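You operate a simulated robot arm through the tools that you are given. There is no shell and no other tool. Be economical: measure what you need, move in short steps, check, and stop when the job is done.

The job below is to be done with a simulated two-armed robot. You get a single attempt, and the scene is never put back.

TASK
Sponge the rough filler off the pipe casing, then wipe the table.
Fine: wet the yellow sponge in the teal dish first and put it back. Use the grey cloth on the white dust and leave it in the wicker basket. Set down upright: yellow sponge. What is to be rubbed or washed off counts as gone when no trace of it is left.
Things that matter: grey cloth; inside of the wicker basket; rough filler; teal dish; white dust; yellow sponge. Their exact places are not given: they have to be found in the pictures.

Only the result counts: the job must be done as asked and must still hold three seconds after the hand-in. Knocking over, shifting, dropping, spilling or breaking anything else fails it. Flat cloth is picked up by pressing the open fingertips on it (5 to 10 N) and closing them slowly along it; thin cloth reads only 2 to 8 mm in the jaws.

THE ROBOT
Two 6-joint arms with two-finger grippers on one trunk, on a base that drives. Base frame: it is fixed to the floor where the robot stands at the start and does not move with it; the origin is under the middle of the robot, x ahead of it, y to its left, z up. Readings come in m, rad, newtons and seconds.
The left shoulder is at the start at [0.07, 0.176, 1.179], the right one opposite. With the tool pointing down near the work surface each hand reaches from about 0.48 to 0.8 m from the robot's upright axis, wherever it stands, measured 20 degrees to its own side. Places, roughly: inside of the wicker basket [0.5, 0.4, 0.9]; rough filler [0.6, 0, 1.2]; teal dish [0.5, 0, 0.9]; white dust [0.6, 0.1, 0.9]. Payload 2.45 kg a hand.
The tool frame of a hand sits at the grasp point between the pads (the TCP): z along the fingers, y along the line on which they close. The tips reach 0.026 m beyond it. The gripper opens to 0.096 m. The gripper's body begins 0.069 m behind the TCP.
Orientation is that of the tool frame in the base frame, as a unit quaternion [x, y, z, w]. With the fingers straight down and closing along the base's y, the tool's x points along the base's -x, its y along +y and its z along -z.

THE INTERFACE
- The arms move only by the tool play_rows. It takes "left_motion", "right_motion" or both (then of equal length, played together; a hand with none holds still); each is a list of rows, each a list of 7 numbers: the shift along the tool's x, y, z in units of 40 mm (1.0 is 40 mm), then the turn, a rotation vector about the tool's x, y, z in units of 5 degrees (1.0 is 5 degrees), then the finger opening in m, from 0 to 0.096. In form: [[tx, ty, tz, wx, wy, wz, gripper], ...]. A call has 1 to 12 rows; each row shifts and turns the commanded pose from where the row before left it, along the tool's axes as they then stand. A call with a number of a shift or a turn outside -1 to 1 is refused whole. Each row takes 0.2 s and may step no farther than 0.05 m and 0.15 rad from the row before; otherwise, or with a gripper value out of range, the whole call is refused. A pose out of reach is approached as far as the arm can. The call stops where the force on the tool passes 40 N (or 10 N more than at its start, if that is more) or the arm is blocked; 0.2 s more then pass. The fingers move at their own pace and stop on an object; they squeeze with about 26 N. The grip force told is the motor's: it shows also when the fingers shut on nothing. Time passes only in rows, and 0.2 s behind the last, so rows that do not move let the fingers close. It gives the time, the measured TCP pose, the force on the tool (base axes), the opening and the grip force at its end, in the units of the frame above (readings bear some noise), with the torque about the TCP (base axes, N m) and any sound that the robot's microphone picked up, and new pictures: "show" is both (left out), scene, wrist or none (wrist: the cameras of the hands that moved).
- Cameras (640 x 400 px; columns grow to the right, rows downward): "scene" is now at [0.1411, 0.0089, 1.518]; the picture's right is [0.07, -1.00, 0.00], its down [-0.39, -0.03, -0.92] and it looks along [0.92, 0.06, -0.39] (base axes); focal length 214 px, centre (320, 200). "left" rides on the left gripper at [0.082, -0.003, -0.098] in its tool frame; the picture's right is [0.04, 1.00, 0.00], its down [-0.73, 0.03, -0.68] and it looks along [-0.68, 0.03, 0.73] (tool axes); focal length 256 px, centre (320, 200). "right" rides on the right gripper at [0.082, 0.003, -0.098] in its tool frame; the picture's right is [-0.04, 1.00, 0.00], its down [-0.73, -0.03, -0.68] and it looks along [-0.68, -0.03, 0.73] (tool axes); focal length 256 px, centre (320, 200).
- raise_lower(by): slides the trunk up (or, below 0, down) by that many m; the arms and the scene camera ride with it, the base frame stays. It gives what a move gives, with no picture.
- roll_base(legs): drives the robot by 1 to 6 legs, each [ahead, left, turn to the left] in m, m and rad, along the robot's own axes; the way and the turn of a leg run together, so that a leg with both is an arc; at most 1.5 m and 3.142 rad a leg. The arms and the cameras ride along, it lands a little off, and it stops where it bumps. It gives what a move gives, and a new picture of the scene camera.
- pan_tilt(pan, tilt): turns the head with the scene camera to pan (to the left, within 1.501 rad either way) and tilt (down, from -0.506 to 1.204), counted from straight ahead of the robot. It gives what a move gives, and a new picture of the scene camera.
- measure_at(camera, pixels): for up to 12 pixels [column, row] of the newest picture of that camera ("zoom" is the newest enlarged one), the place [x, y, z] in the base frame of the surface seen there, good to about 0.003 m. The clock stands still meanwhile.
- inspect(camera, box): a new picture of the part [left, top, right, bottom] of that camera's present view, enlarged. The clock stands still meanwhile.
- hand_in(): hands the job in; it is judged then, once.

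Go step by step. Measure first, check grasps and placings, and put right what went wrong. The budget is 80 turns and 260 pictures, counting those below and the enlarged ones. Unless the task says otherwise, let go and move clear before handing in, and close with one line.

The tools are called after "Call:" by a JSON object that holds its "op" and its "data". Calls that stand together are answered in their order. play_rows: Moves the arms, as the interface text tells. Its arguments: {"type":"object","properties":{"left_motion":{"type":"array"},"right_motion":{"type":"array"},"show":{"type":"string","enum":["both","scene","wrist","none"]}},"required":[]} The other tools are called the same way: raise_lower (by) slides the trunk up or down; roll_base (legs) drives the base; pan_tilt (pan, tilt) turns the head that bears the scene camera; measure_at (camera, pixels) gives the place of the surface under pixels of a picture; inspect (camera, box) takes an enlarged picture of a part of a camera's view; hand_in () hands the job in.

At the start:

```text
time_s: 0.0
left_position: [0.5246, 0.3742, 1.3916]
left_tool_rot: [0.0, 1.0, -0.001, 0.0]
left_force: [0.2, 0.1, 0.3]
left_wrist_torque: [0.0, 0.0, 0.02]
left_finger_gap: 0.096
left_grip_force: 0.0
right_position: [0.4555, -0.0947, 1.4673]
right_tool_rot: [0.0, 1.0, 0.0, 0.0]
right_force: [-0.2, -0.1, 0.5]
right_wrist_torque: [0.01, 0.01, -0.01]
right_finger_gap: 0.096
right_grip_force: 0.1
trunk travel left (down, up): [-0.664, 0.176]
robot x, y, heading: [-0.0013, 0.0014, -0.002]
head pan, tilt: [0.066, 0.403]
```

scene: 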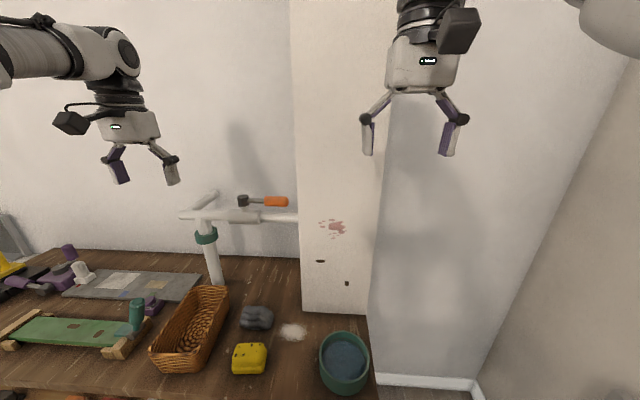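
right: 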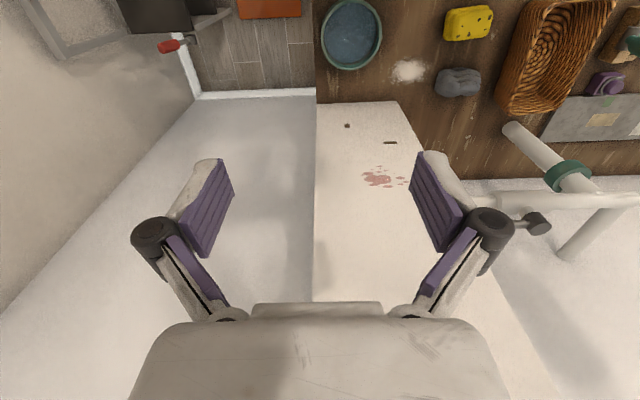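
left: 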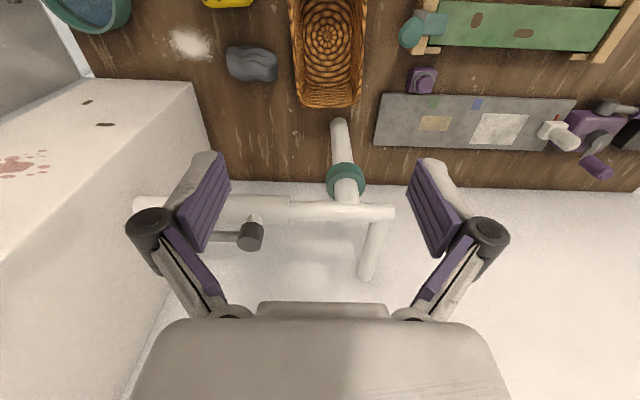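

The scene shows the yellow sponge near (249,358), grey cloth (256,317), dust (293,331), teal dish (344,360), basket (190,330) and filler on the casing (332,226). I'll measure them and take enlarged views.

Call:
{"op": "measure_at", "data": {"camera": "scene", "pixels": [[249, 351], [249, 368], [256, 315], [293, 331], [344, 335], [344, 360], [322, 362], [332, 226], [345, 227], [320, 221], [190, 345], [310, 290]]}}

Call:
{"op": "inspect", "data": {"camera": "scene", "box": [140, 270, 390, 400]}}

Call:
{"op": "inspect", "data": {"camera": "scene", "box": [290, 200, 380, 256]}}

```text
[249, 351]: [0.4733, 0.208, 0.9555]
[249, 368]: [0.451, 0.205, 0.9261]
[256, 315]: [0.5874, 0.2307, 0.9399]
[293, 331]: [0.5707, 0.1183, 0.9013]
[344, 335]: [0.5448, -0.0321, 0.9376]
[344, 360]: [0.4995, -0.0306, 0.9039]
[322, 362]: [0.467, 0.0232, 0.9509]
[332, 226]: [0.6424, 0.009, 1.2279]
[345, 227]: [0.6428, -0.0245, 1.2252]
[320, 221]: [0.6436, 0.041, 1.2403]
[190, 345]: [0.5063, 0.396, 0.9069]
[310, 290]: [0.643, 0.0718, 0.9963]
```

```text
2.56 times, centred on (265, 335) of scene
```

zoom: 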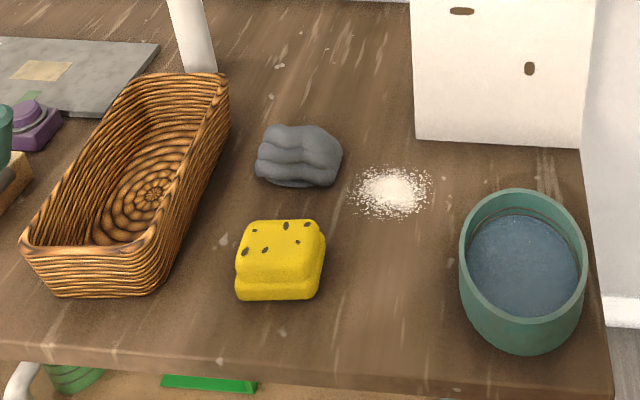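

```text
7.11 times, centred on (335, 228) of scene
```

zoom: 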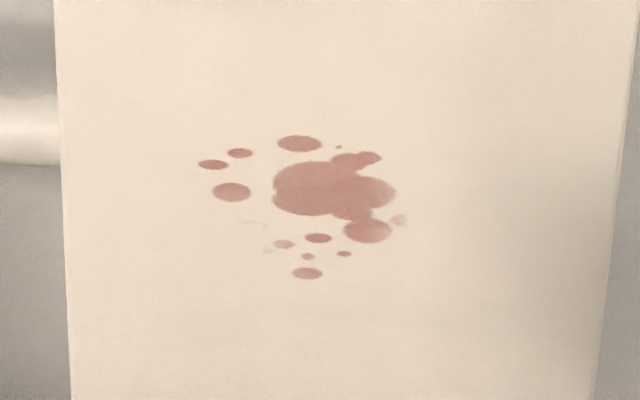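

The filler is on the face x≈0.643, and all the work lies to the left and centre, so the left hand suits it. I'll measure the sponge, cloth and filler extents in more detail, and look from the wrist camera as well.

Call:
{"op": "measure_at", "data": {"camera": "zoom", "pixels": [[198, 164], [228, 192], [300, 143], [380, 157], [398, 220], [307, 273], [268, 249], [339, 147], [60, 190], [628, 190], [300, 30], [300, 380]]}}

Call:
{"op": "inspect", "data": {"camera": "scene", "box": [220, 290, 320, 390]}}

Call:
{"op": "inspect", "data": {"camera": "right", "box": [310, 0, 640, 206]}}

Call:
{"op": "measure_at", "data": {"camera": "scene", "pixels": [[560, 200], [620, 200], [600, 300], [430, 200], [240, 203], [290, 215], [212, 260], [350, 391]]}}

```text
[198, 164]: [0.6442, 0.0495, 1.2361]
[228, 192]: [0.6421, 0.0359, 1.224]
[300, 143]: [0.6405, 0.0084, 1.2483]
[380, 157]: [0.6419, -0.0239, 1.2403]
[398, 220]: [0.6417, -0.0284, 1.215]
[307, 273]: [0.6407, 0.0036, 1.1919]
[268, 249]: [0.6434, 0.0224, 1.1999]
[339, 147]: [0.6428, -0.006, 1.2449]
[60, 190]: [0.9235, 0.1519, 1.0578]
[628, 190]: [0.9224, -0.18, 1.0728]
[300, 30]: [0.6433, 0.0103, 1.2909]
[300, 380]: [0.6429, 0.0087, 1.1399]
```

```text
4.00 times, centred on (270, 340) of scene
```

zoom: 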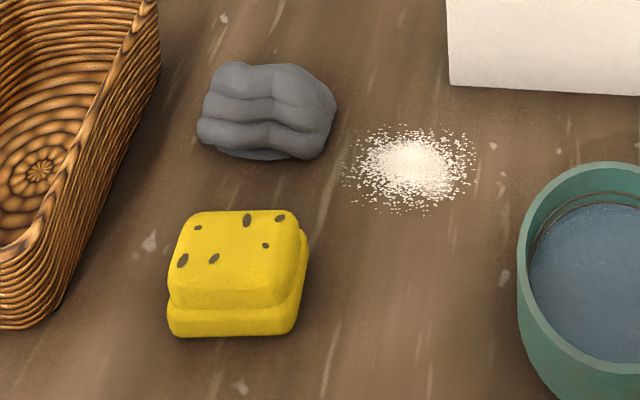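

```text
1.94 times, centred on (475, 103) of right
```

zoom: 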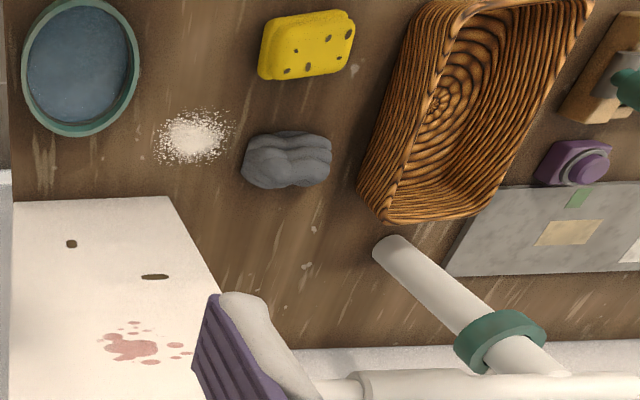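

```text
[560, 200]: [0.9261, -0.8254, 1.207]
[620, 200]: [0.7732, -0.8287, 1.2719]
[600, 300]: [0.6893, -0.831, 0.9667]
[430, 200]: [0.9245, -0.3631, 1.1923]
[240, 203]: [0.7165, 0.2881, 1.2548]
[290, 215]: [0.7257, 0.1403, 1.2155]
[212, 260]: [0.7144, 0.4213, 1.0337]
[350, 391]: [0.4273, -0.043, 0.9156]
```

The dust, sponge, cloth and dish are all clearly visible in the zoom. I'll measure the sponge and cloth edges and the dish rim from the scene picture zoom.

Call:
{"op": "inspect", "data": {"camera": "scene", "box": [220, 290, 380, 400]}}

Call:
{"op": "measure_at", "data": {"camera": "right", "pixels": [[446, 14], [446, 36], [490, 10], [492, 25], [468, 20], [440, 80], [478, 80], [460, 70], [460, 92], [351, 4], [351, 66], [324, 35]]}}

Call:
{"op": "measure_at", "data": {"camera": "right", "pixels": [[378, 35], [351, 35], [390, 70], [408, 58], [408, 82], [430, 70], [510, 100], [560, 40], [555, 5], [600, 10], [340, 60], [360, 20]]}}

```text
3.64 times, centred on (300, 345) of scene
```

zoom: 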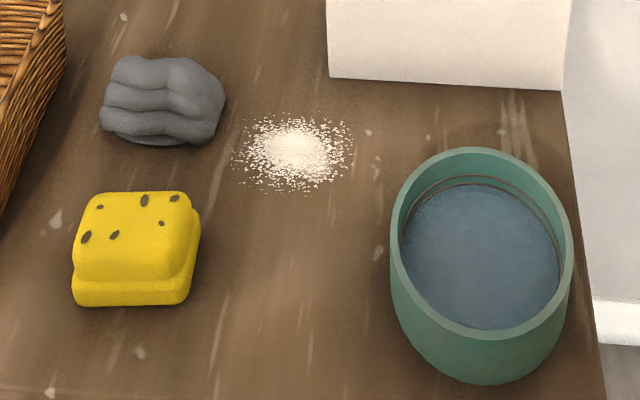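

```text
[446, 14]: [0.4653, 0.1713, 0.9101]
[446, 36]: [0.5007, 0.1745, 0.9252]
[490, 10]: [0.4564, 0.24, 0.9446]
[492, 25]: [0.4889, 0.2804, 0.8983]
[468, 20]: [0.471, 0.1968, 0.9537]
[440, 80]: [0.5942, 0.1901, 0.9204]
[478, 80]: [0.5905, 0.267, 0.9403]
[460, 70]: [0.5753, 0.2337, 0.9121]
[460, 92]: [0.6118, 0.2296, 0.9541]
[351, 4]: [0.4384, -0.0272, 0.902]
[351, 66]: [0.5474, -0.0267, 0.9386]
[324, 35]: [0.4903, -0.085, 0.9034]
```

```text
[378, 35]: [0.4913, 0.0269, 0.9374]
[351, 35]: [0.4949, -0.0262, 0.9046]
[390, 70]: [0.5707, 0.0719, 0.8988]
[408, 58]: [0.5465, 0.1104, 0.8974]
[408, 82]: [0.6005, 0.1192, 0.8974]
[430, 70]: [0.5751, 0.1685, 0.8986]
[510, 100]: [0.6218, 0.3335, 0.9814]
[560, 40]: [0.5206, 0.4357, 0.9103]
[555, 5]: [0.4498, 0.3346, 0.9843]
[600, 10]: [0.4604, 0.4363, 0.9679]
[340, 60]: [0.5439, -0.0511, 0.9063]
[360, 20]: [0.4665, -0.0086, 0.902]
```

Table is at z≈0.898; sponge spans roughly x 0.44–0.50, y 0.17–0.245, top 0.954; dish centre about (0.494,-0.028) with rim 0.945. I'll move the right hand aside to the right and bring the left hand over the sponge.

Call:
{"op": "play_rows", "data": {"left_motion": [[0.136, -0.418, 0.6, 0, 0, 0, 0.096], [0.136, -0.418, 0.6, 0, 0, 0, 0.096], [0.136, -0.418, 0.6, 0, 0, 0, 0.096], [0.136, -0.418, 0.6, 0, 0, 0, 0.096], [0.136, -0.418, 0.6, 0, 0, 0, 0.096], [0.136, -0.418, 0.6, 0, 0, 0, 0.096], [0.136, -0.418, 0.6, 0, 0, 0, 0.096], [0.136, -0.418, 0.6, 0, 0, 0, 0.096], [0.136, -0.418, 0.6, 0, 0, 0, 0.096], [0.136, -0.418, 0.6, 0, 0, 0, 0.096]], "right_motion": [[0, -0.6, 0, 0, 0, 0, 0.096], [0, -0.6, 0, 0, 0, 0, 0.096], [0, -0.6, 0, 0, 0, 0, 0.096], [0, -0.6, 0, 0, 0, 0, 0.096], [0, -0.6, 0, 0, 0, 0, 0.096], [0, -0.6, 0, 0, 0, 0, 0.096], [0, -0.6, 0, 0, 0, 0, 0.096], [0, -0.6, 0, 0, 0, 0, 0.096], [0, -0.6, 0, 0, 0, 0, 0.096], [0, -0.6, 0, 0, 0, 0, 0.096]]}}

```text
time_s: 2.2
left_position: [0.4708, 0.2055, 1.1521]
left_tool_rot: [0.0, 1.0, 0.001, -0.001]
left_force: [-0.3, 0.4, -0.5]
left_wrist_torque: [0.01, 0.01, 0.0]
left_finger_gap: 0.0962
left_grip_force: 0.1
right_position: [0.4554, -0.3388, 1.4655]
right_tool_rot: [-0.001, 1.0, 0.001, -0.001]
right_force: [-0.7, 0.4, -0.8]
right_wrist_torque: [0.07, 0.0, -0.03]
right_finger_gap: 0.096
right_grip_force: 0.1
trunk travel left (down, up): [-0.664, 0.176]
robot x, y, heading: [-0.0018, 0.0018, 0.005]
head pan, tilt: [0.066, 0.403]
```

scene: 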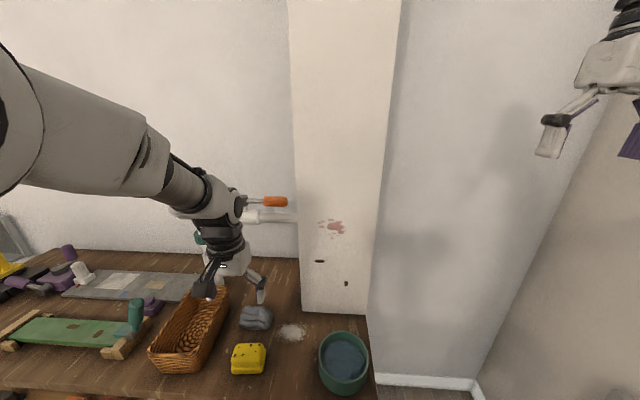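
right: 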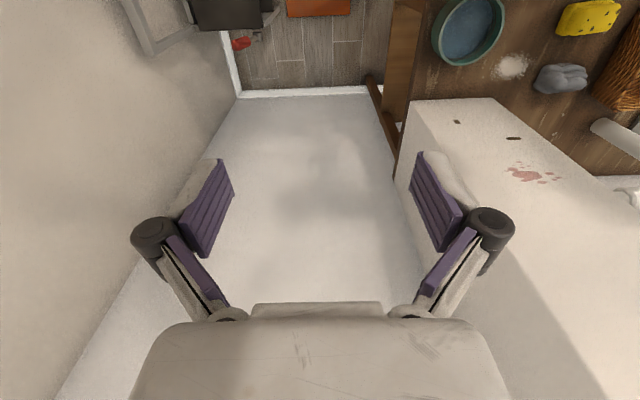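
left: 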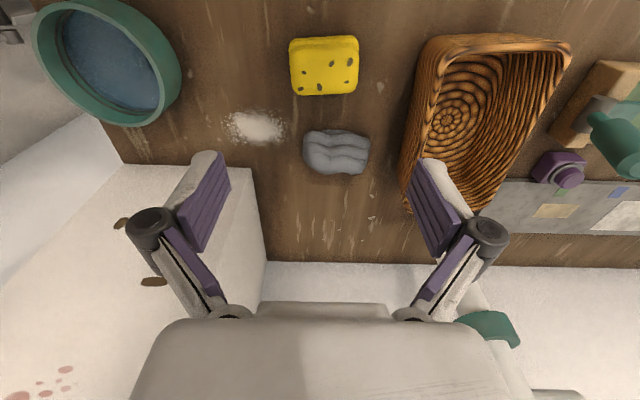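

The left camera now sees the sponge top (corners about (291,48),(357,45),(298,95),(356,93)) and the cloth at (337,152). I'll enlarge and measure.

Call:
{"op": "inspect", "data": {"camera": "left", "box": [270, 20, 400, 185]}}

Call:
{"op": "measure_at", "data": {"camera": "left", "pixels": [[294, 48], [355, 46], [300, 92], [354, 90], [326, 70], [325, 40], [292, 70], [357, 70], [336, 135], [336, 170], [308, 150], [367, 152]]}}

```text
2.42 times, centred on (335, 102) of left
```

zoom: 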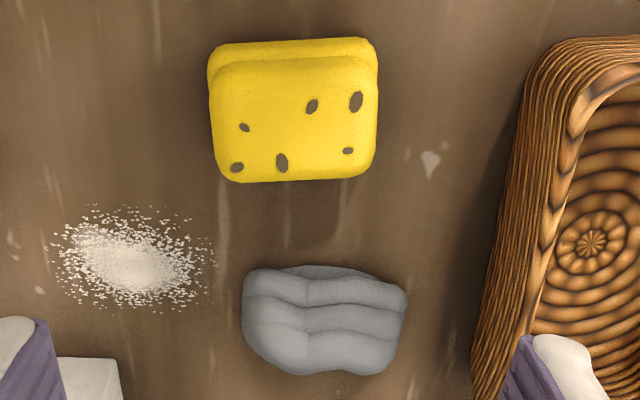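

```text
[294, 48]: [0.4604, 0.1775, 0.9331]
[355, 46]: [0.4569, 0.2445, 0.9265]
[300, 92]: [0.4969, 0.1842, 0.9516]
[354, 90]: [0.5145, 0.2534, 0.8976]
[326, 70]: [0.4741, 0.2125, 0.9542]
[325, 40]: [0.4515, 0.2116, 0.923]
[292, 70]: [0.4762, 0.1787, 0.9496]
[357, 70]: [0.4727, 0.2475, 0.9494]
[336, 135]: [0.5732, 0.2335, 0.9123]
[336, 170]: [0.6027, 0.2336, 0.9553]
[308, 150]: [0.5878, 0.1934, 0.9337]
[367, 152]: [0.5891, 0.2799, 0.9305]
```

Sponge centre is about (0.476, 0.2125), 0.073 wide along y, with about 3° of yaw. I'll descend with the open fingers straddling it to TCP z≈0.942.

Call:
{"op": "play_rows", "data": {"left_motion": [[-0.13, 0.175, 0.75, 0, 0, -0.5, 0.096], [0, 0, 0.75, 0, 0, 0, 0.096], [0, 0, 0.75, 0, 0, 0, 0.096], [0, 0, 0.75, 0, 0, 0, 0.096], [0, 0, 0.75, 0, 0, 0, 0.096], [0, 0, 0.5, 0, 0, 0, 0.096], [0, 0, 0.5, 0, 0, 0, 0.096], [0, 0, 0.5, 0, 0, 0, 0.096], [0, 0, 0, 0, 0, 0, 0.096]]}}

```text
time_s: 4.2
left_position: [0.4751, 0.2157, 0.9406]
left_tool_rot: [-0.022, 1.0, 0.0, 0.0]
left_force: [-1.0, -0.5, -0.3]
left_wrist_torque: [-0.01, -0.01, -0.02]
left_finger_gap: 0.0962
left_grip_force: 0.1
right_position: [0.4547, -0.3358, 1.4683]
right_tool_rot: [0.0, 1.0, 0.0, 0.0]
right_force: [-1.3, 0.3, 0.6]
right_wrist_torque: [0.01, 0.01, 0.01]
right_finger_gap: 0.096
right_grip_force: 0.0
trunk travel left (down, up): [-0.664, 0.176]
robot x, y, heading: [0.0031, 0.0007, 0.0]
head pan, tilt: [0.066, 0.403]
```

scene: 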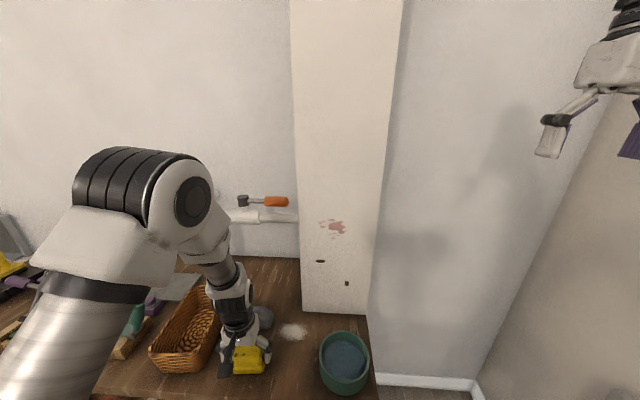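
left: 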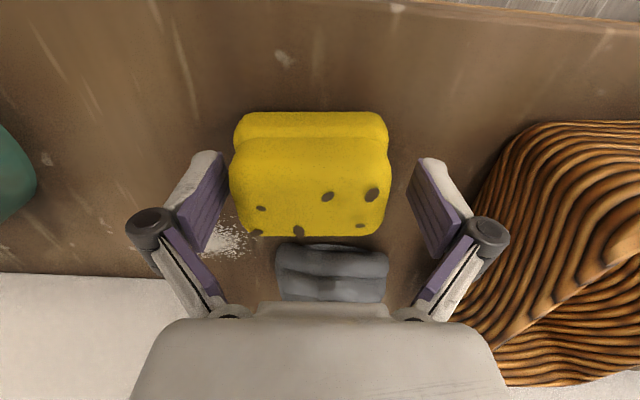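

The sponge (232–388) sits slightly nearer the left pad in the picture, and the fingers line up along x. I'll shift 4 mm and close.

Call:
{"op": "play_rows", "data": {"left_motion": [[0, -0.1, 0, 0, 0, 0, 0.096], [0, 0, 0, 0, 0, 0, 0.08], [0, 0, 0, 0, 0, 0, 0.065], [0, 0, 0, 0, 0, 0, 0.05], [0, 0, 0, 0, 0, 0, 0.04], [0, 0, 0, 0, 0, 0, 0.04]], "show": "wrist"}}

```text
time_s: 5.6
left_position: [0.4762, 0.2109, 0.9407]
left_tool_rot: [-0.022, 1.0, 0.0, 0.0]
left_force: [0.4, 0.9, 4.3]
left_wrist_torque: [-0.01, -0.03, 0.1]
left_finger_gap: 0.068
left_grip_force: 26.5
right_position: [0.4552, -0.336, 1.4668]
right_tool_rot: [0.0, 1.0, 0.0, 0.0]
right_force: [0.8, -0.1, -0.3]
right_wrist_torque: [-0.01, 0.0, 0.01]
right_finger_gap: 0.0961
right_grip_force: 0.1
trunk travel left (down, up): [-0.664, 0.176]
robot x, y, heading: [-0.0008, 0.0005, 0.001]
head pan, tilt: [0.066, 0.403]
```

left: 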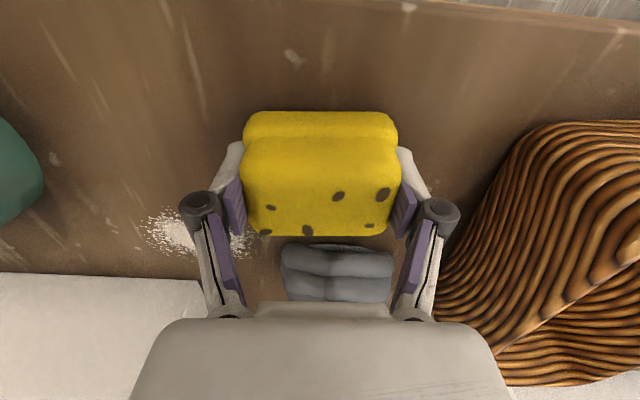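

Grip is good (gap 0.068 m, 26 N). Lifting and moving over the dish.

Call:
{"op": "play_rows", "data": {"left_motion": [[0, 0, -0.75, 0, 0, 0, 0.04], [0, 0, -0.75, 0, 0, 0, 0.04], [0, 0, -0.75, 0, 0, 0, 0.04], [0, 0, -0.75, 0, 0, 0, 0.04], [-0.024, -0.746, 0, 0, 0, 0, 0.04], [-0.024, -0.746, 0, 0, 0, 0, 0.04], [-0.024, -0.746, 0, 0, 0, 0, 0.04], [-0.024, -0.746, 0, 0, 0, 0, 0.04], [-0.024, -0.746, 0, 0, 0, 0, 0.04], [-0.024, -0.746, 0, 0, 0, 0, 0.04], [-0.024, -0.746, 0, 0, 0, 0, 0.04], [-0.024, -0.746, 0, 0, 0, 0, 0.04]]}}

```text
time_s: 8.4
left_position: [0.5688, 0.1086, 1.0957]
left_tool_rot: [-0.049, 0.998, -0.041, 0.005]
left_force: [0.4, 0.6, -1.5]
left_wrist_torque: [0.01, -0.01, -0.03]
left_finger_gap: 0.0675
left_grip_force: 25.7
left hand out of reach, approached as far as the arm can: row 7, 8, 9, 10, 11, 12
right_position: [0.4555, -0.3348, 1.4673]
right_tool_rot: [-0.001, 1.0, 0.0, 0.0]
right_force: [-0.7, 0.1, -0.4]
right_wrist_torque: [-0.02, 0.0, 0.01]
right_finger_gap: 0.0959
right_grip_force: 0.0
trunk travel left (down, up): [-0.664, 0.176]
robot x, y, heading: [-0.0001, 0.0009, -0.0]
head pan, tilt: [0.066, 0.403]
stopped in row 12 (left hand): the arm was blocked; the commanded pose is now the measured one
```

scene: 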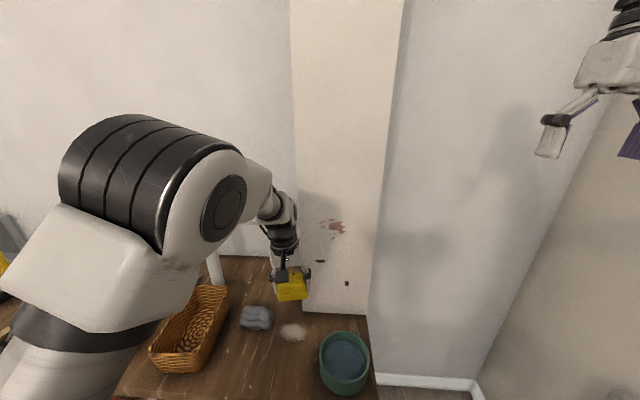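
left: 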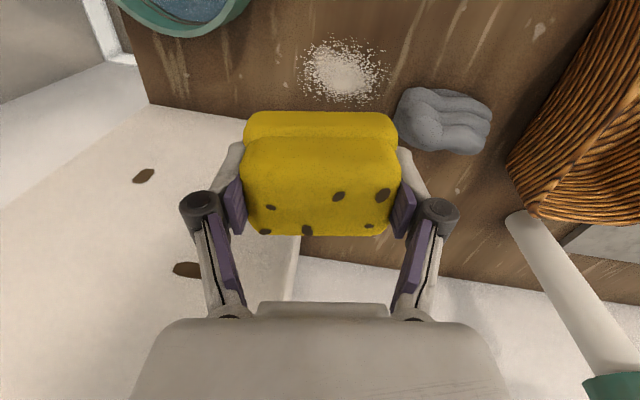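

The left arm can't come that far inward from here, so the base needs shifting about 0.18 m to the right. I'll check the floor on that side before driving.

Call:
{"op": "pan_tilt", "data": {"pan": -0.7, "tilt": 1.0}}

```text
time_s: 9.5
left_position: [0.5693, 0.1088, 1.0968]
left_tool_rot: [-0.048, 0.998, -0.041, 0.005]
left_force: [0.8, -0.1, -1.5]
left_wrist_torque: [-0.02, 0.0, -0.03]
left_finger_gap: 0.0677
left_grip_force: 26.7
right_position: [0.4552, -0.3356, 1.4674]
right_tool_rot: [0.0, 1.0, 0.0, -0.001]
right_force: [-0.6, 0.2, -0.4]
right_wrist_torque: [0.01, 0.0, 0.02]
right_finger_gap: 0.096
right_grip_force: 0.1
trunk travel left (down, up): [-0.664, 0.176]
robot x, y, heading: [-0.0005, -0.0069, 0.002]
head pan, tilt: [-0.7, 1.0]
```

scene: 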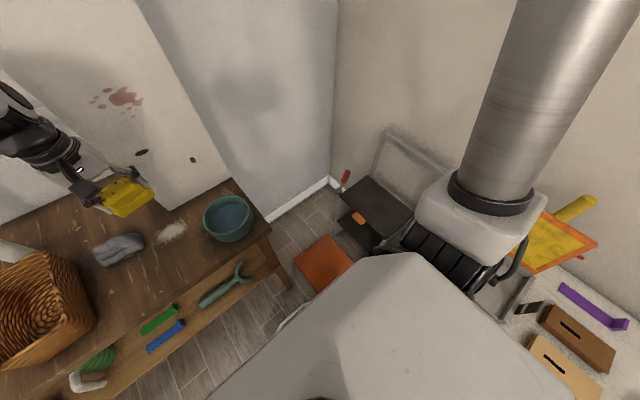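

There are objects on the floor to the right (orange at (325,263), black box (375,215)) and on a shelf (580,330). I'll measure their positions.

Call:
{"op": "measure_at", "data": {"camera": "scene", "pixels": [[325, 263], [300, 285], [350, 265], [375, 205], [355, 245], [560, 240], [590, 305], [580, 340], [545, 355], [300, 320], [510, 300], [275, 325]]}}

Call:
{"op": "pan_tilt", "data": {"pan": -1.4, "tilt": 1.1}}

```text
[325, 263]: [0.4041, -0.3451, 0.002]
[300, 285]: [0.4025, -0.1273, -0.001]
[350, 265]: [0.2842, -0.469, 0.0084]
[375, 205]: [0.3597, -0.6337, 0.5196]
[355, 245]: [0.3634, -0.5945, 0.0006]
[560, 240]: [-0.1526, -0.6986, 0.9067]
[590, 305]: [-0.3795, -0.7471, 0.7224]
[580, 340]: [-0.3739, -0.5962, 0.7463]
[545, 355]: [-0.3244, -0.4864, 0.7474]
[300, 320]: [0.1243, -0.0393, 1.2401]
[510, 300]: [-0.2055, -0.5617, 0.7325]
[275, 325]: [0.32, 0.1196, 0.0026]
```

```text
time_s: 10.6
left_position: [0.5695, 0.1076, 1.0964]
left_tool_rot: [-0.049, 0.998, -0.041, 0.004]
left_force: [-0.5, -0.6, -1.3]
left_wrist_torque: [0.01, -0.01, 0.04]
left_finger_gap: 0.0678
left_grip_force: 26.2
right_position: [0.4561, -0.336, 1.4685]
right_tool_rot: [0.0, 1.0, 0.0, 0.0]
right_force: [-0.6, 1.1, -0.1]
right_wrist_torque: [0.03, 0.02, 0.04]
right_finger_gap: 0.0961
right_grip_force: 0.1
trunk travel left (down, up): [-0.664, 0.176]
robot x, y, heading: [-0.0006, -0.0008, -0.007]
head pan, tilt: [-1.4, 1.1]
```

scene: 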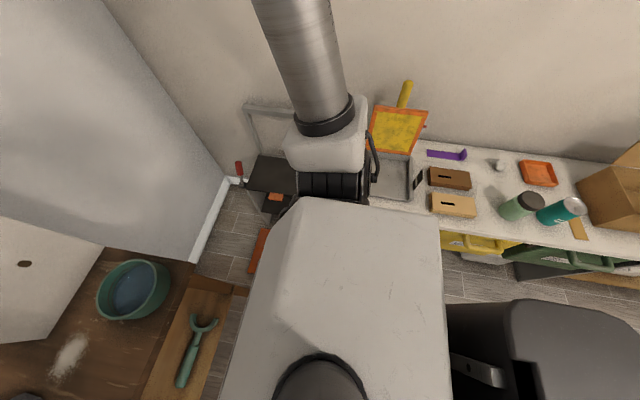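

A shelf and floor items stand to the right, so sliding right is risky. I'll back up 5 cm and turn right 0.4 rad, which brings the dish about 20° to the robot's left, within left-hand reach.

Call:
{"op": "roll_base", "data": {"legs": [[-0.05, 0, 0], [0, 0, -0.4]]}}

Call:
{"op": "pan_tilt", "data": {"pan": 0.35, "tilt": 0.6}}

```text
time_s: 12.7
left_position: [0.5183, -0.1145, 1.0943]
left_tool_rot: [0.144, 0.989, -0.042, -0.004]
left_force: [0.1, -0.2, -2.1]
left_wrist_torque: [-0.02, -0.01, 0.0]
left_finger_gap: 0.0675
left_grip_force: 25.2
right_position: [0.2471, -0.4831, 1.4679]
right_tool_rot: [0.194, 0.981, 0.0, 0.0]
right_force: [0.2, 0.4, -0.3]
right_wrist_torque: [0.03, 0.0, -0.02]
right_finger_gap: 0.096
right_grip_force: 0.0
trunk travel left (down, up): [-0.664, 0.176]
robot x, y, heading: [-0.0493, -0.0006, -0.389]
head pan, tilt: [-1.4, 1.1]
```

scene: 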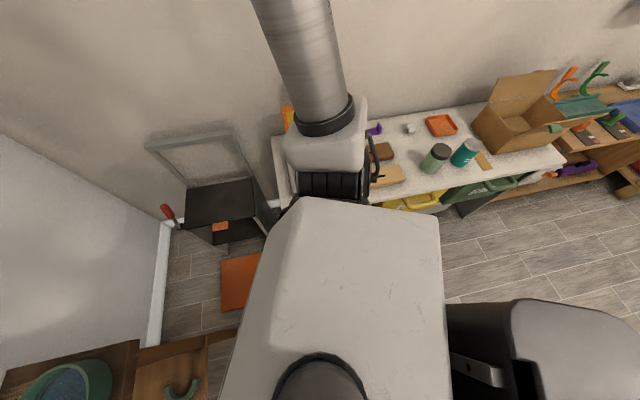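

```text
time_s: 14.4
left_position: [0.5183, -0.1145, 1.0964]
left_tool_rot: [0.144, 0.989, -0.042, -0.003]
left_force: [0.0, 0.4, -0.9]
left_wrist_torque: [0.0, -0.01, -0.02]
left_finger_gap: 0.0676
left_grip_force: 25.5
right_position: [0.2441, -0.4836, 1.467]
right_tool_rot: [0.193, 0.981, 0.0, -0.001]
right_force: [-1.1, 0.3, -0.5]
right_wrist_torque: [-0.01, 0.0, 0.02]
right_finger_gap: 0.0962
right_grip_force: 0.1
trunk travel left (down, up): [-0.664, 0.176]
robot x, y, heading: [-0.0471, -0.0031, -0.392]
head pan, tilt: [0.351, 0.6]
```

scene: 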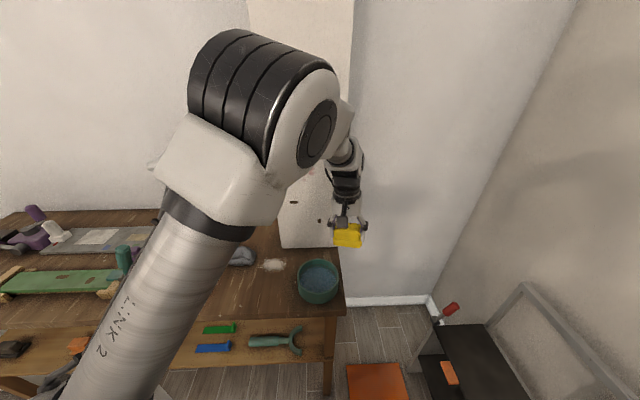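

The turn worked; robot heading is -0.392. The hand is at (0.518,-0.114) with a 5° tilt, so I'll level it and move over the dish centre, and re-measure the dish too.

Call:
{"op": "measure_at", "data": {"camera": "scene", "pixels": [[319, 263], [299, 276], [339, 276], [318, 295], [318, 278], [318, 301]]}}

Call:
{"op": "play_rows", "data": {"left_motion": [[0.3, 0.475, 0, -0.5, 0, 0, 0.04], [0.3, 0.475, 0, -0.47, 0, 0, 0.04], [0.3, 0.475, 0, 0, 0, 0, 0.04], [0.3, 0.475, 0, 0, 0, 0, 0.04], [0, 0, 0, 0, 0, 0, 0.04]]}}

```text
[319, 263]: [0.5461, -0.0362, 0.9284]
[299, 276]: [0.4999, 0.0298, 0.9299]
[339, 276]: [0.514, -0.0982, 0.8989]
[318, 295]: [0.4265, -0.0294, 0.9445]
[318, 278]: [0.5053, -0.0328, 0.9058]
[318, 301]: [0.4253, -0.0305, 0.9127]
```

```text
time_s: 15.6
left_position: [0.4933, -0.0279, 1.094]
left_tool_rot: [0.144, 0.99, 0.001, 0.003]
left_force: [0.9, 0.1, -0.2]
left_wrist_torque: [0.01, 0.0, 0.02]
left_finger_gap: 0.0673
left_grip_force: 26.5
right_position: [0.2448, -0.4835, 1.4667]
right_tool_rot: [0.194, 0.981, 0.0, 0.0]
right_force: [0.2, -0.5, 0.0]
right_wrist_torque: [0.02, 0.03, -0.03]
right_finger_gap: 0.0959
right_grip_force: 0.1
trunk travel left (down, up): [-0.664, 0.176]
robot x, y, heading: [-0.0508, 0.0036, -0.39]
head pan, tilt: [0.351, 0.6]
```

scene: 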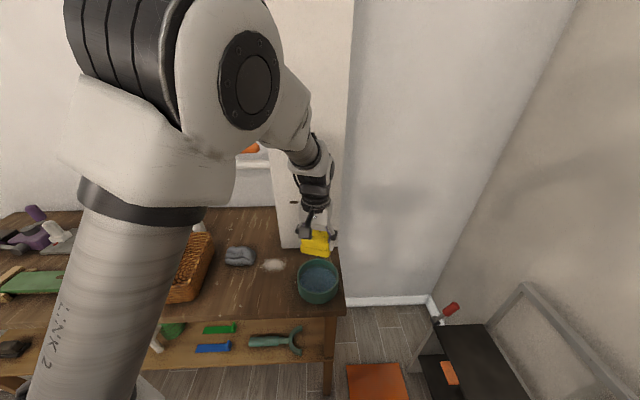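
left: 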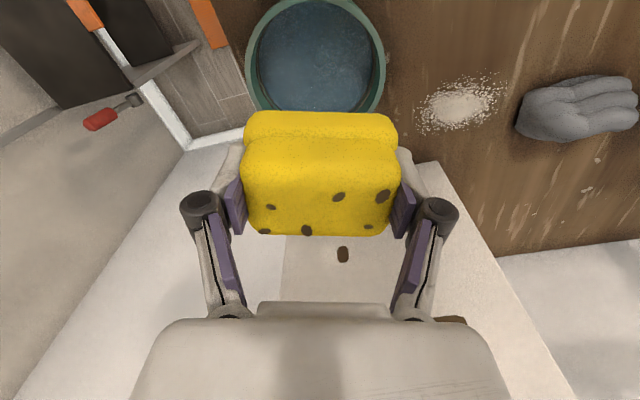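

I'll refine the dish rim with the wrist camera before descending.

Call:
{"op": "measure_at", "data": {"camera": "left", "pixels": [[249, 60], [383, 60], [256, 60], [376, 60], [315, 3], [256, 90], [376, 90], [315, 60]]}}

Call:
{"op": "inspect", "data": {"camera": "left", "box": [230, 0, 400, 125]}}

```text
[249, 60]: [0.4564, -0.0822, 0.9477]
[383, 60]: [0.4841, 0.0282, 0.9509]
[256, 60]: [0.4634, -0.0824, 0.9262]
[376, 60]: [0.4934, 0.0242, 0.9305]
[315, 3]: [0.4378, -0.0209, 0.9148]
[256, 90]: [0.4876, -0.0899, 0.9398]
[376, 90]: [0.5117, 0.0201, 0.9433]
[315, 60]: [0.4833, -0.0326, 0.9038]
```

```text
3.20 times, centred on (315, 62) of left
```

zoom: 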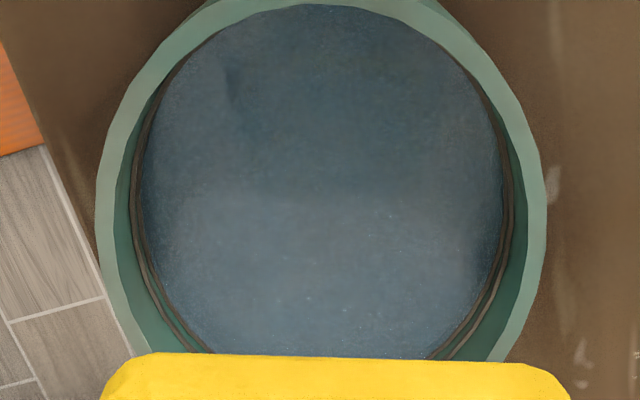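

Dish centre fits to (0.487,-0.031), inner radius ~0.055. Descending to dip the sponge (bottom to about 0.905).

Call:
{"op": "play_rows", "data": {"left_motion": [[0.13, -0.12, 0.5, 0, 0, 0, 0.04], [0, 0, 0.6, 0, 0, 0, 0.04], [0, 0, 0.6, 0, 0, 0, 0.04], [0, 0, 0.5, 0, 0, 0, 0.04], [0, 0, 0.4, 0, 0, 0, 0.04], [0, 0, 0.3, 0, 0, 0, 0.04], [0, 0, 0.3, 0, 0, 0, 0.04], [0, 0, 0.25, 0, 0, 0, 0.04], [0, 0, 0.2, 0, 0, 0, 0.04], [0, 0, 0, 0, 0, 0, 0.04], [0, 0, 0, 0, 0, 0, 0.04]]}}

```text
time_s: 18.0
left_position: [0.4877, -0.0333, 0.9464]
left_tool_rot: [0.144, 0.99, 0.0, 0.004]
left_force: [-0.5, -0.1, -1.2]
left_wrist_torque: [0.02, -0.03, -0.03]
left_finger_gap: 0.0675
left_grip_force: 26.1
right_position: [0.2442, -0.4828, 1.4672]
right_tool_rot: [0.194, 0.981, 0.0, 0.0]
right_force: [0.5, 0.1, -0.2]
right_wrist_torque: [0.0, 0.0, 0.03]
right_finger_gap: 0.0958
right_grip_force: 0.0
trunk travel left (down, up): [-0.664, 0.176]
robot x, y, heading: [-0.0501, -0.0007, -0.388]
head pan, tilt: [0.351, 0.6]
```

scene: 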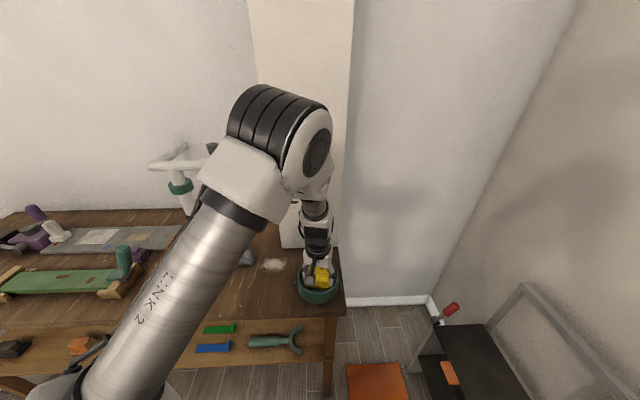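
left: 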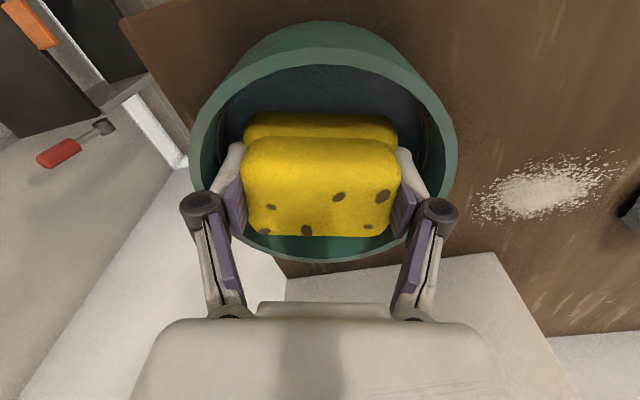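

The sponge is inside the dish (no contact force). I'll look closer to see whether it is in the water.

Call:
{"op": "inspect", "data": {"camera": "left", "box": [180, 20, 470, 270]}}

Call:
{"op": "play_rows", "data": {"left_motion": [[0, 0, 0.05, 0, 0, 0, 0.04], [0, 0, 0.05, 0, 0, 0, 0.04], [0, 0, 0, 0, 0, 0, 0.04], [0, 0, 0, 0, 0, 0, 0.04]], "show": "none"}}

```text
1.60 times, centred on (325, 145) of left
```

zoom: 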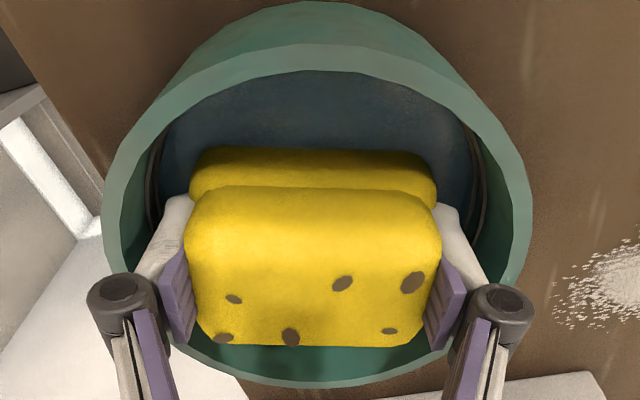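

```text
time_s: 19.0
left_position: [0.4874, -0.0336, 0.9453]
left_tool_rot: [0.144, 0.99, 0.0, 0.005]
left_force: [4.7, 0.6, 17.4]
left_wrist_torque: [0.01, -0.17, 0.11]
left_finger_gap: 0.0679
left_grip_force: 26.3
right_position: [0.2436, -0.4842, 1.4674]
right_tool_rot: [0.194, 0.981, -0.001, 0.0]
right_force: [0.1, 0.0, 0.1]
right_wrist_torque: [-0.03, 0.03, -0.01]
right_finger_gap: 0.096
right_grip_force: 0.1
trunk travel left (down, up): [-0.664, 0.176]
robot x, y, heading: [-0.0495, 0.0034, -0.39]
head pan, tilt: [0.351, 0.6]
```

Bottom contact at 17 N, so the sponge is pressed to the bottom of the water. Now lift straight up and check the sponge.

Call:
{"op": "play_rows", "data": {"left_motion": [[0, 0, -0.2, 0, 0, 0, 0.04], [0, 0, -0.4, 0, 0, 0, 0.04], [0, 0, -0.6, 0, 0, 0, 0.04], [0, 0, -0.8, 0, 0, 0, 0.04], [0, 0, -0.8, 0, 0, 0, 0.04], [0, 0, -0.8, 0, 0, 0, 0.04], [0, 0, -0.8, 0, 0, -0.8, 0.04], [0, 0, -0.8, 0, 0, -0.8, 0.04], [0, 0, -0.8, 0, 0, -0.8, 0.04], [0, 0, -0.8, 0, 0, -0.8, 0.04], [0, 0, -0.8, 0, 0, 0, 0.04], [0, 0, 0, 0, 0, 0, 0.04]]}}

Call:
{"op": "inspect", "data": {"camera": "left", "box": [220, 90, 420, 250]}}

```text
time_s: 21.6
left_position: [0.486, -0.0356, 1.2477]
left_tool_rot: [0.005, 1.0, 0.0, 0.004]
left_force: [-0.2, 0.1, -0.2]
left_wrist_torque: [0.03, -0.01, 0.03]
left_finger_gap: 0.067
left_grip_force: 26.7
right_position: [0.2453, -0.4841, 1.467]
right_tool_rot: [0.193, 0.981, 0.0, -0.001]
right_force: [0.9, 0.4, 0.0]
right_wrist_torque: [-0.01, 0.01, 0.0]
right_finger_gap: 0.0959
right_grip_force: 0.0
trunk travel left (down, up): [-0.664, 0.176]
robot x, y, heading: [-0.0465, 0.0035, -0.386]
head pan, tilt: [0.351, 0.6]
```

scene: 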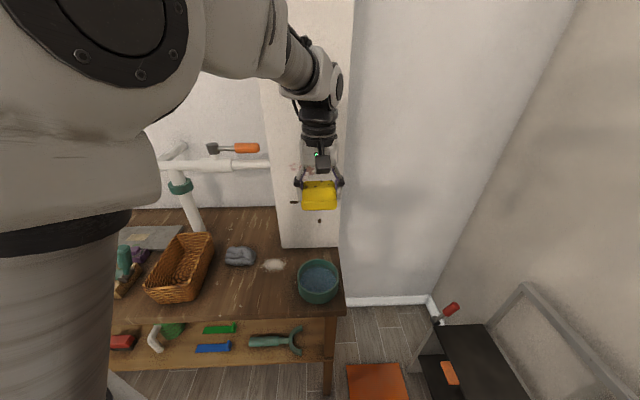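
left: 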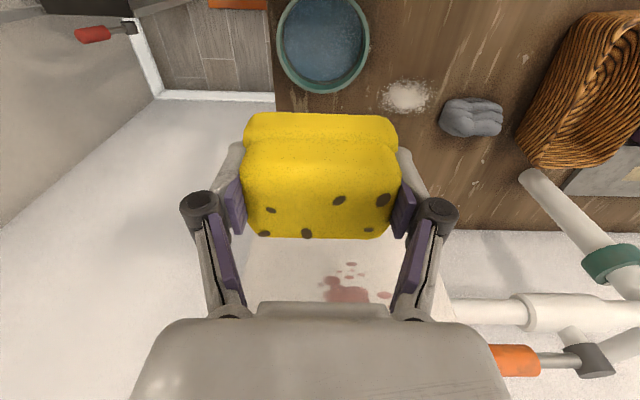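

```text
2.50 times, centred on (320, 170) of left
```

zoom: 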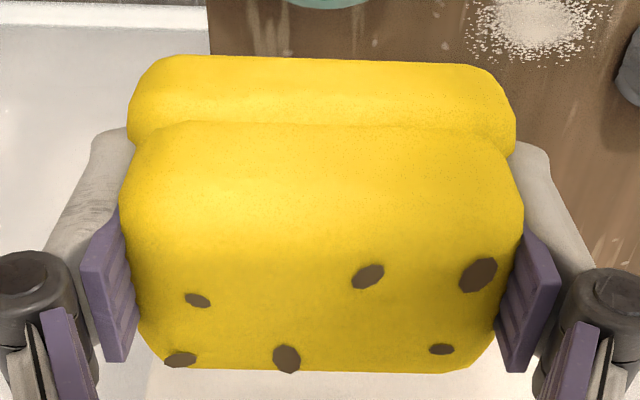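

The sponge held level above the dish. Now I'll tilt the hand toward the wall (rotation about tool -y) so that the sponge's underside faces the casing.

Call:
{"op": "play_rows", "data": {"left_motion": [[0, 0, 0, 0, -1, 0, 0.04], [0, 0, 0, 0, -1, 0, 0.04], [0, 0, 0, 0, -1, 0, 0.04], [0, 0, 0, 0, -1, 0, 0.04], [0, 0, 0, 0, -1, 0, 0.04], [0, 0, 0, 0, -1, 0, 0.04], [0, 0, 0, 0, -1, 0, 0.04], [0, 0, 0, 0, -1, 0, 0.04], [0, 0, 0, 0, -1, 0, 0.04], [0, 0, 0, 0, -1, 0, 0.04], [0, 0, 0, 0, -1, 0, 0.04], [0, 0, 0, 0, -1, 0, 0.04]]}}

```text
time_s: 24.2
left_position: [0.5787, -0.0095, 1.2249]
left_tool_rot: [-0.026, 0.893, -0.019, 0.448]
left_force: [0.6, 0.4, -0.7]
left_wrist_torque: [0.02, 0.02, 0.01]
left_finger_gap: 0.0671
left_grip_force: 25.8
left hand out of reach, approached as far as the arm can: row 3, 4, 5, 6, 7, 8, 9, 10, 11, 12
right_position: [0.2447, -0.4838, 1.4674]
right_tool_rot: [0.194, 0.981, 0.0, 0.0]
right_force: [0.0, 0.0, -0.1]
right_wrist_torque: [0.01, 0.0, 0.03]
right_finger_gap: 0.096
right_grip_force: 0.0
trunk travel left (down, up): [-0.664, 0.176]
robot x, y, heading: [-0.0461, -0.0008, -0.389]
head pan, tilt: [0.351, 0.6]
```

scene: 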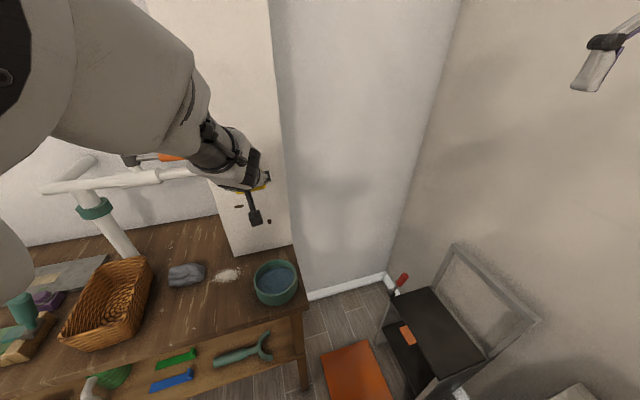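
left: 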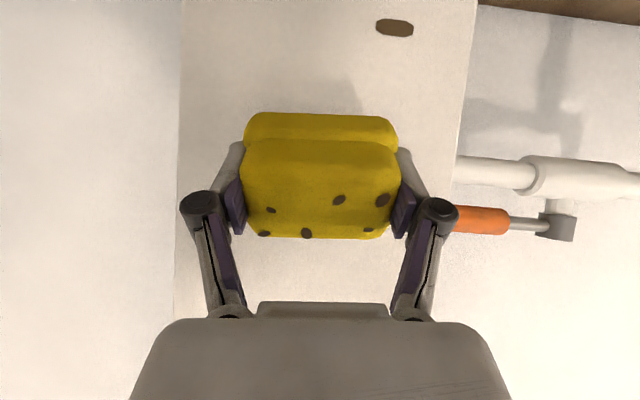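

The hand is only able to tilt 53° here because the arm is cramped. I'll back the base 0.12 m along base x for room, then finish the tilt.

Call:
{"op": "roll_base", "data": {"legs": [[-0.111, -0.045, 0]]}}

Call:
{"op": "play_rows", "data": {"left_motion": [[0, 0, 0, 0, -0.5, 0, 0.04], [0, 0, 0, 0, -0.5, 0, 0.04]], "show": "none"}}

```text
time_s: 25.5
left_position: [0.4591, -0.0107, 1.2242]
left_tool_rot: [-0.024, 0.893, -0.018, 0.449]
left_force: [-0.5, 0.0, -0.8]
left_wrist_torque: [-0.03, 0.05, 0.02]
left_finger_gap: 0.0674
left_grip_force: 25.8
right_position: [0.1248, -0.4822, 1.4678]
right_tool_rot: [0.194, 0.981, 0.0, 0.0]
right_force: [-0.3, -0.1, -0.5]
right_wrist_torque: [-0.01, 0.03, -0.01]
right_finger_gap: 0.0961
right_grip_force: 0.1
trunk travel left (down, up): [-0.664, 0.176]
robot x, y, heading: [-0.1695, 0.002, -0.39]
head pan, tilt: [0.351, 0.6]
```

scene: 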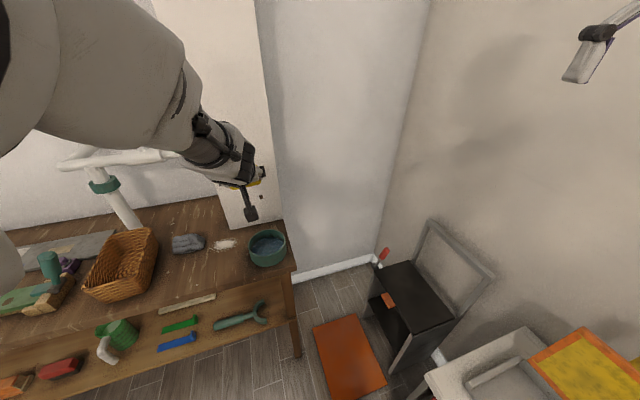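

```text
time_s: 26.1
left_position: [0.4597, -0.0069, 1.2198]
left_tool_rot: [-0.032, 0.877, -0.024, 0.479]
left_force: [0.4, 0.6, -0.9]
left_wrist_torque: [0.01, 0.01, 0.03]
left_finger_gap: 0.0675
left_grip_force: 26.1
right_position: [0.1232, -0.4834, 1.4665]
right_tool_rot: [0.194, 0.981, 0.001, -0.001]
right_force: [0.2, 0.8, 0.1]
right_wrist_torque: [-0.03, 0.01, 0.02]
right_finger_gap: 0.0961
right_grip_force: 0.1
trunk travel left (down, up): [-0.664, 0.176]
robot x, y, heading: [-0.1702, 0.0037, -0.389]
head pan, tilt: [0.351, 0.6]
```

Now it tilts freely. Continue rotating to about 90° while moving forward a little.

Call:
{"op": "play_rows", "data": {"left_motion": [[-0.1, 0, 0.3, 0, -0.95, 0, 0.04], [-0.1, 0, 0.3, 0, -0.95, 0, 0.04], [-0.1, 0, 0.3, 0, -0.95, 0, 0.04], [-0.1, 0, 0.3, 0, -0.95, 0, 0.04], [-0.1, 0, 0.3, 0, -0.95, 0, 0.04], [0, 0, 0.3, 0, -0.95, 0, 0.04], [0, 0, 0.3, 0, -0.9, 0, 0.04], [0, 0, 0, 0, 0, 0, 0.04]]}}

```text
time_s: 27.9
left_position: [0.5642, -0.0078, 1.2359]
left_tool_rot: [-0.028, 0.698, -0.006, 0.716]
left_force: [0.1, 0.4, -1.1]
left_wrist_torque: [0.0, 0.0, -0.02]
left_finger_gap: 0.0674
left_grip_force: 26.3
left hand out of reach, approached as far as the arm can: row 3, 4, 5, 6
right_position: [0.122, -0.4819, 1.4672]
right_tool_rot: [0.194, 0.981, 0.0, 0.0]
right_force: [0.0, -0.7, 0.4]
right_wrist_torque: [0.02, -0.03, -0.01]
right_finger_gap: 0.096
right_grip_force: 0.0
trunk travel left (down, up): [-0.664, 0.176]
robot x, y, heading: [-0.1688, -0.0008, -0.389]
head pan, tilt: [0.351, 0.6]
```

scene: 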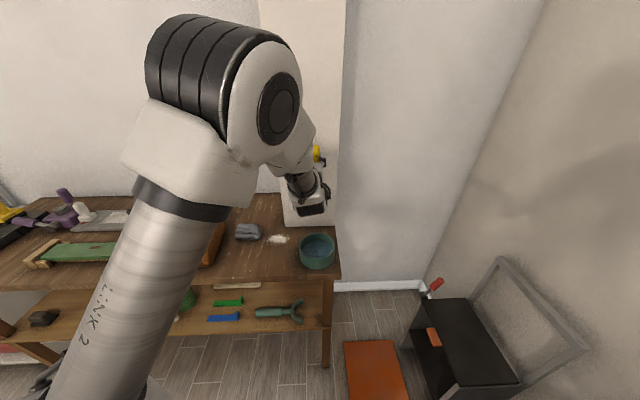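
left: 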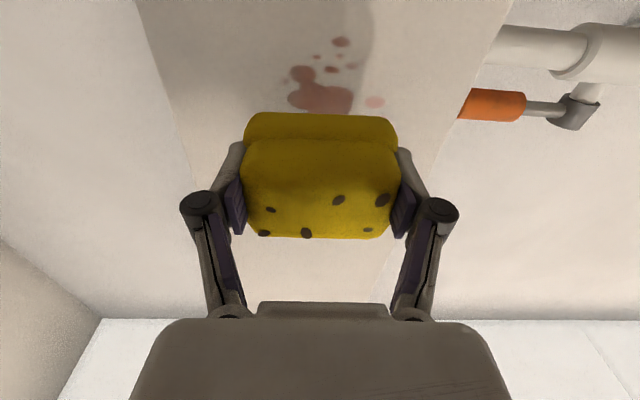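

The hand is now horizontal at (0.564,-0.008,1.236) facing the casing; filler visible just ahead at (320,85). Approach until light contact.

Call:
{"op": "play_rows", "data": {"left_motion": [[0, 0.1, 0.4, 0, 0, 0, 0.04], [0.3, 0.1, 0.3, 0, 0, 0, 0.04], [0, 0, 0.15, 0, 0, 0, 0.04], [0, 0, 0.05, 0, 0, 0, 0.04], [0, 0, 0.05, 0, 0, 0, 0.04], [0, 0, 0, 0, 0, 0, 0.04]], "show": "wrist"}}

```text
time_s: 29.3
left_position: [0.5995, 0.0026, 1.223]
left_tool_rot: [-0.029, 0.698, -0.008, 0.716]
left_force: [0.1, 0.4, -1.1]
left_wrist_torque: [0.01, -0.03, 0.02]
left_finger_gap: 0.0674
left_grip_force: 25.8
right_position: [0.1219, -0.4826, 1.4674]
right_tool_rot: [0.194, 0.981, 0.0, 0.0]
right_force: [-0.3, 1.4, -0.5]
right_wrist_torque: [0.0, -0.01, 0.02]
right_finger_gap: 0.0962
right_grip_force: 0.0
trunk travel left (down, up): [-0.664, 0.176]
robot x, y, heading: [-0.1728, -0.0021, -0.39]
head pan, tilt: [0.351, 0.6]
```

left: 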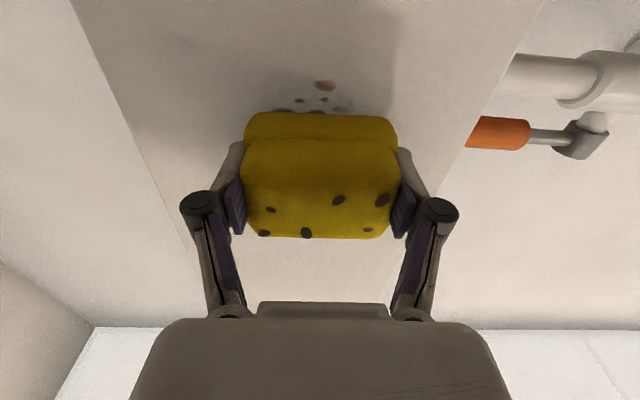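

No contact yet; creep forward.

Call:
{"op": "play_rows", "data": {"left_motion": [[0, 0, 0.03, 0, 0, 0, 0.04], [0, 0, 0.03, 0, 0, 0, 0.04], [0, 0, 0.03, 0, 0, 0, 0.04], [0, 0, 0, 0, 0, 0, 0.04]], "show": "none"}}

```text
time_s: 30.3
left_position: [0.6041, 0.0014, 1.2226]
left_tool_rot: [-0.028, 0.698, -0.009, 0.716]
left_force: [-0.2, 0.7, -1.3]
left_wrist_torque: [0.06, 0.04, -0.06]
left_finger_gap: 0.0676
left_grip_force: 25.9
right_position: [0.1221, -0.4836, 1.4668]
right_tool_rot: [0.195, 0.981, -0.001, 0.0]
right_force: [0.1, 0.1, -0.8]
right_wrist_torque: [0.0, 0.01, 0.0]
right_finger_gap: 0.096
right_grip_force: 0.0
trunk travel left (down, up): [-0.664, 0.176]
robot x, y, heading: [-0.171, -0.0009, -0.389]
head pan, tilt: [0.351, 0.6]
```

Call:
{"op": "play_rows", "data": {"left_motion": [[0, 0, 0.03, 0, 0, 0, 0.04], [0, 0, 0.03, 0, 0, 0, 0.04], [0, 0, 0, 0, 0, 0, 0.04]], "show": "none"}}

```text
time_s: 31.1
left_position: [0.6053, 0.0017, 1.2234]
left_tool_rot: [-0.027, 0.697, -0.009, 0.716]
left_force: [-8.9, 1.3, -2.9]
left_wrist_torque: [0.07, 0.28, -0.31]
left_finger_gap: 0.0673
left_grip_force: 26.0
right_position: [0.1201, -0.4821, 1.4679]
right_tool_rot: [0.194, 0.981, -0.001, 0.0]
right_force: [-0.2, -0.2, 0.5]
right_wrist_torque: [0.01, -0.02, 0.0]
right_finger_gap: 0.096
right_grip_force: 0.0
trunk travel left (down, up): [-0.664, 0.176]
robot x, y, heading: [-0.1724, 0.003, -0.39]
head pan, tilt: [0.351, 0.6]
```

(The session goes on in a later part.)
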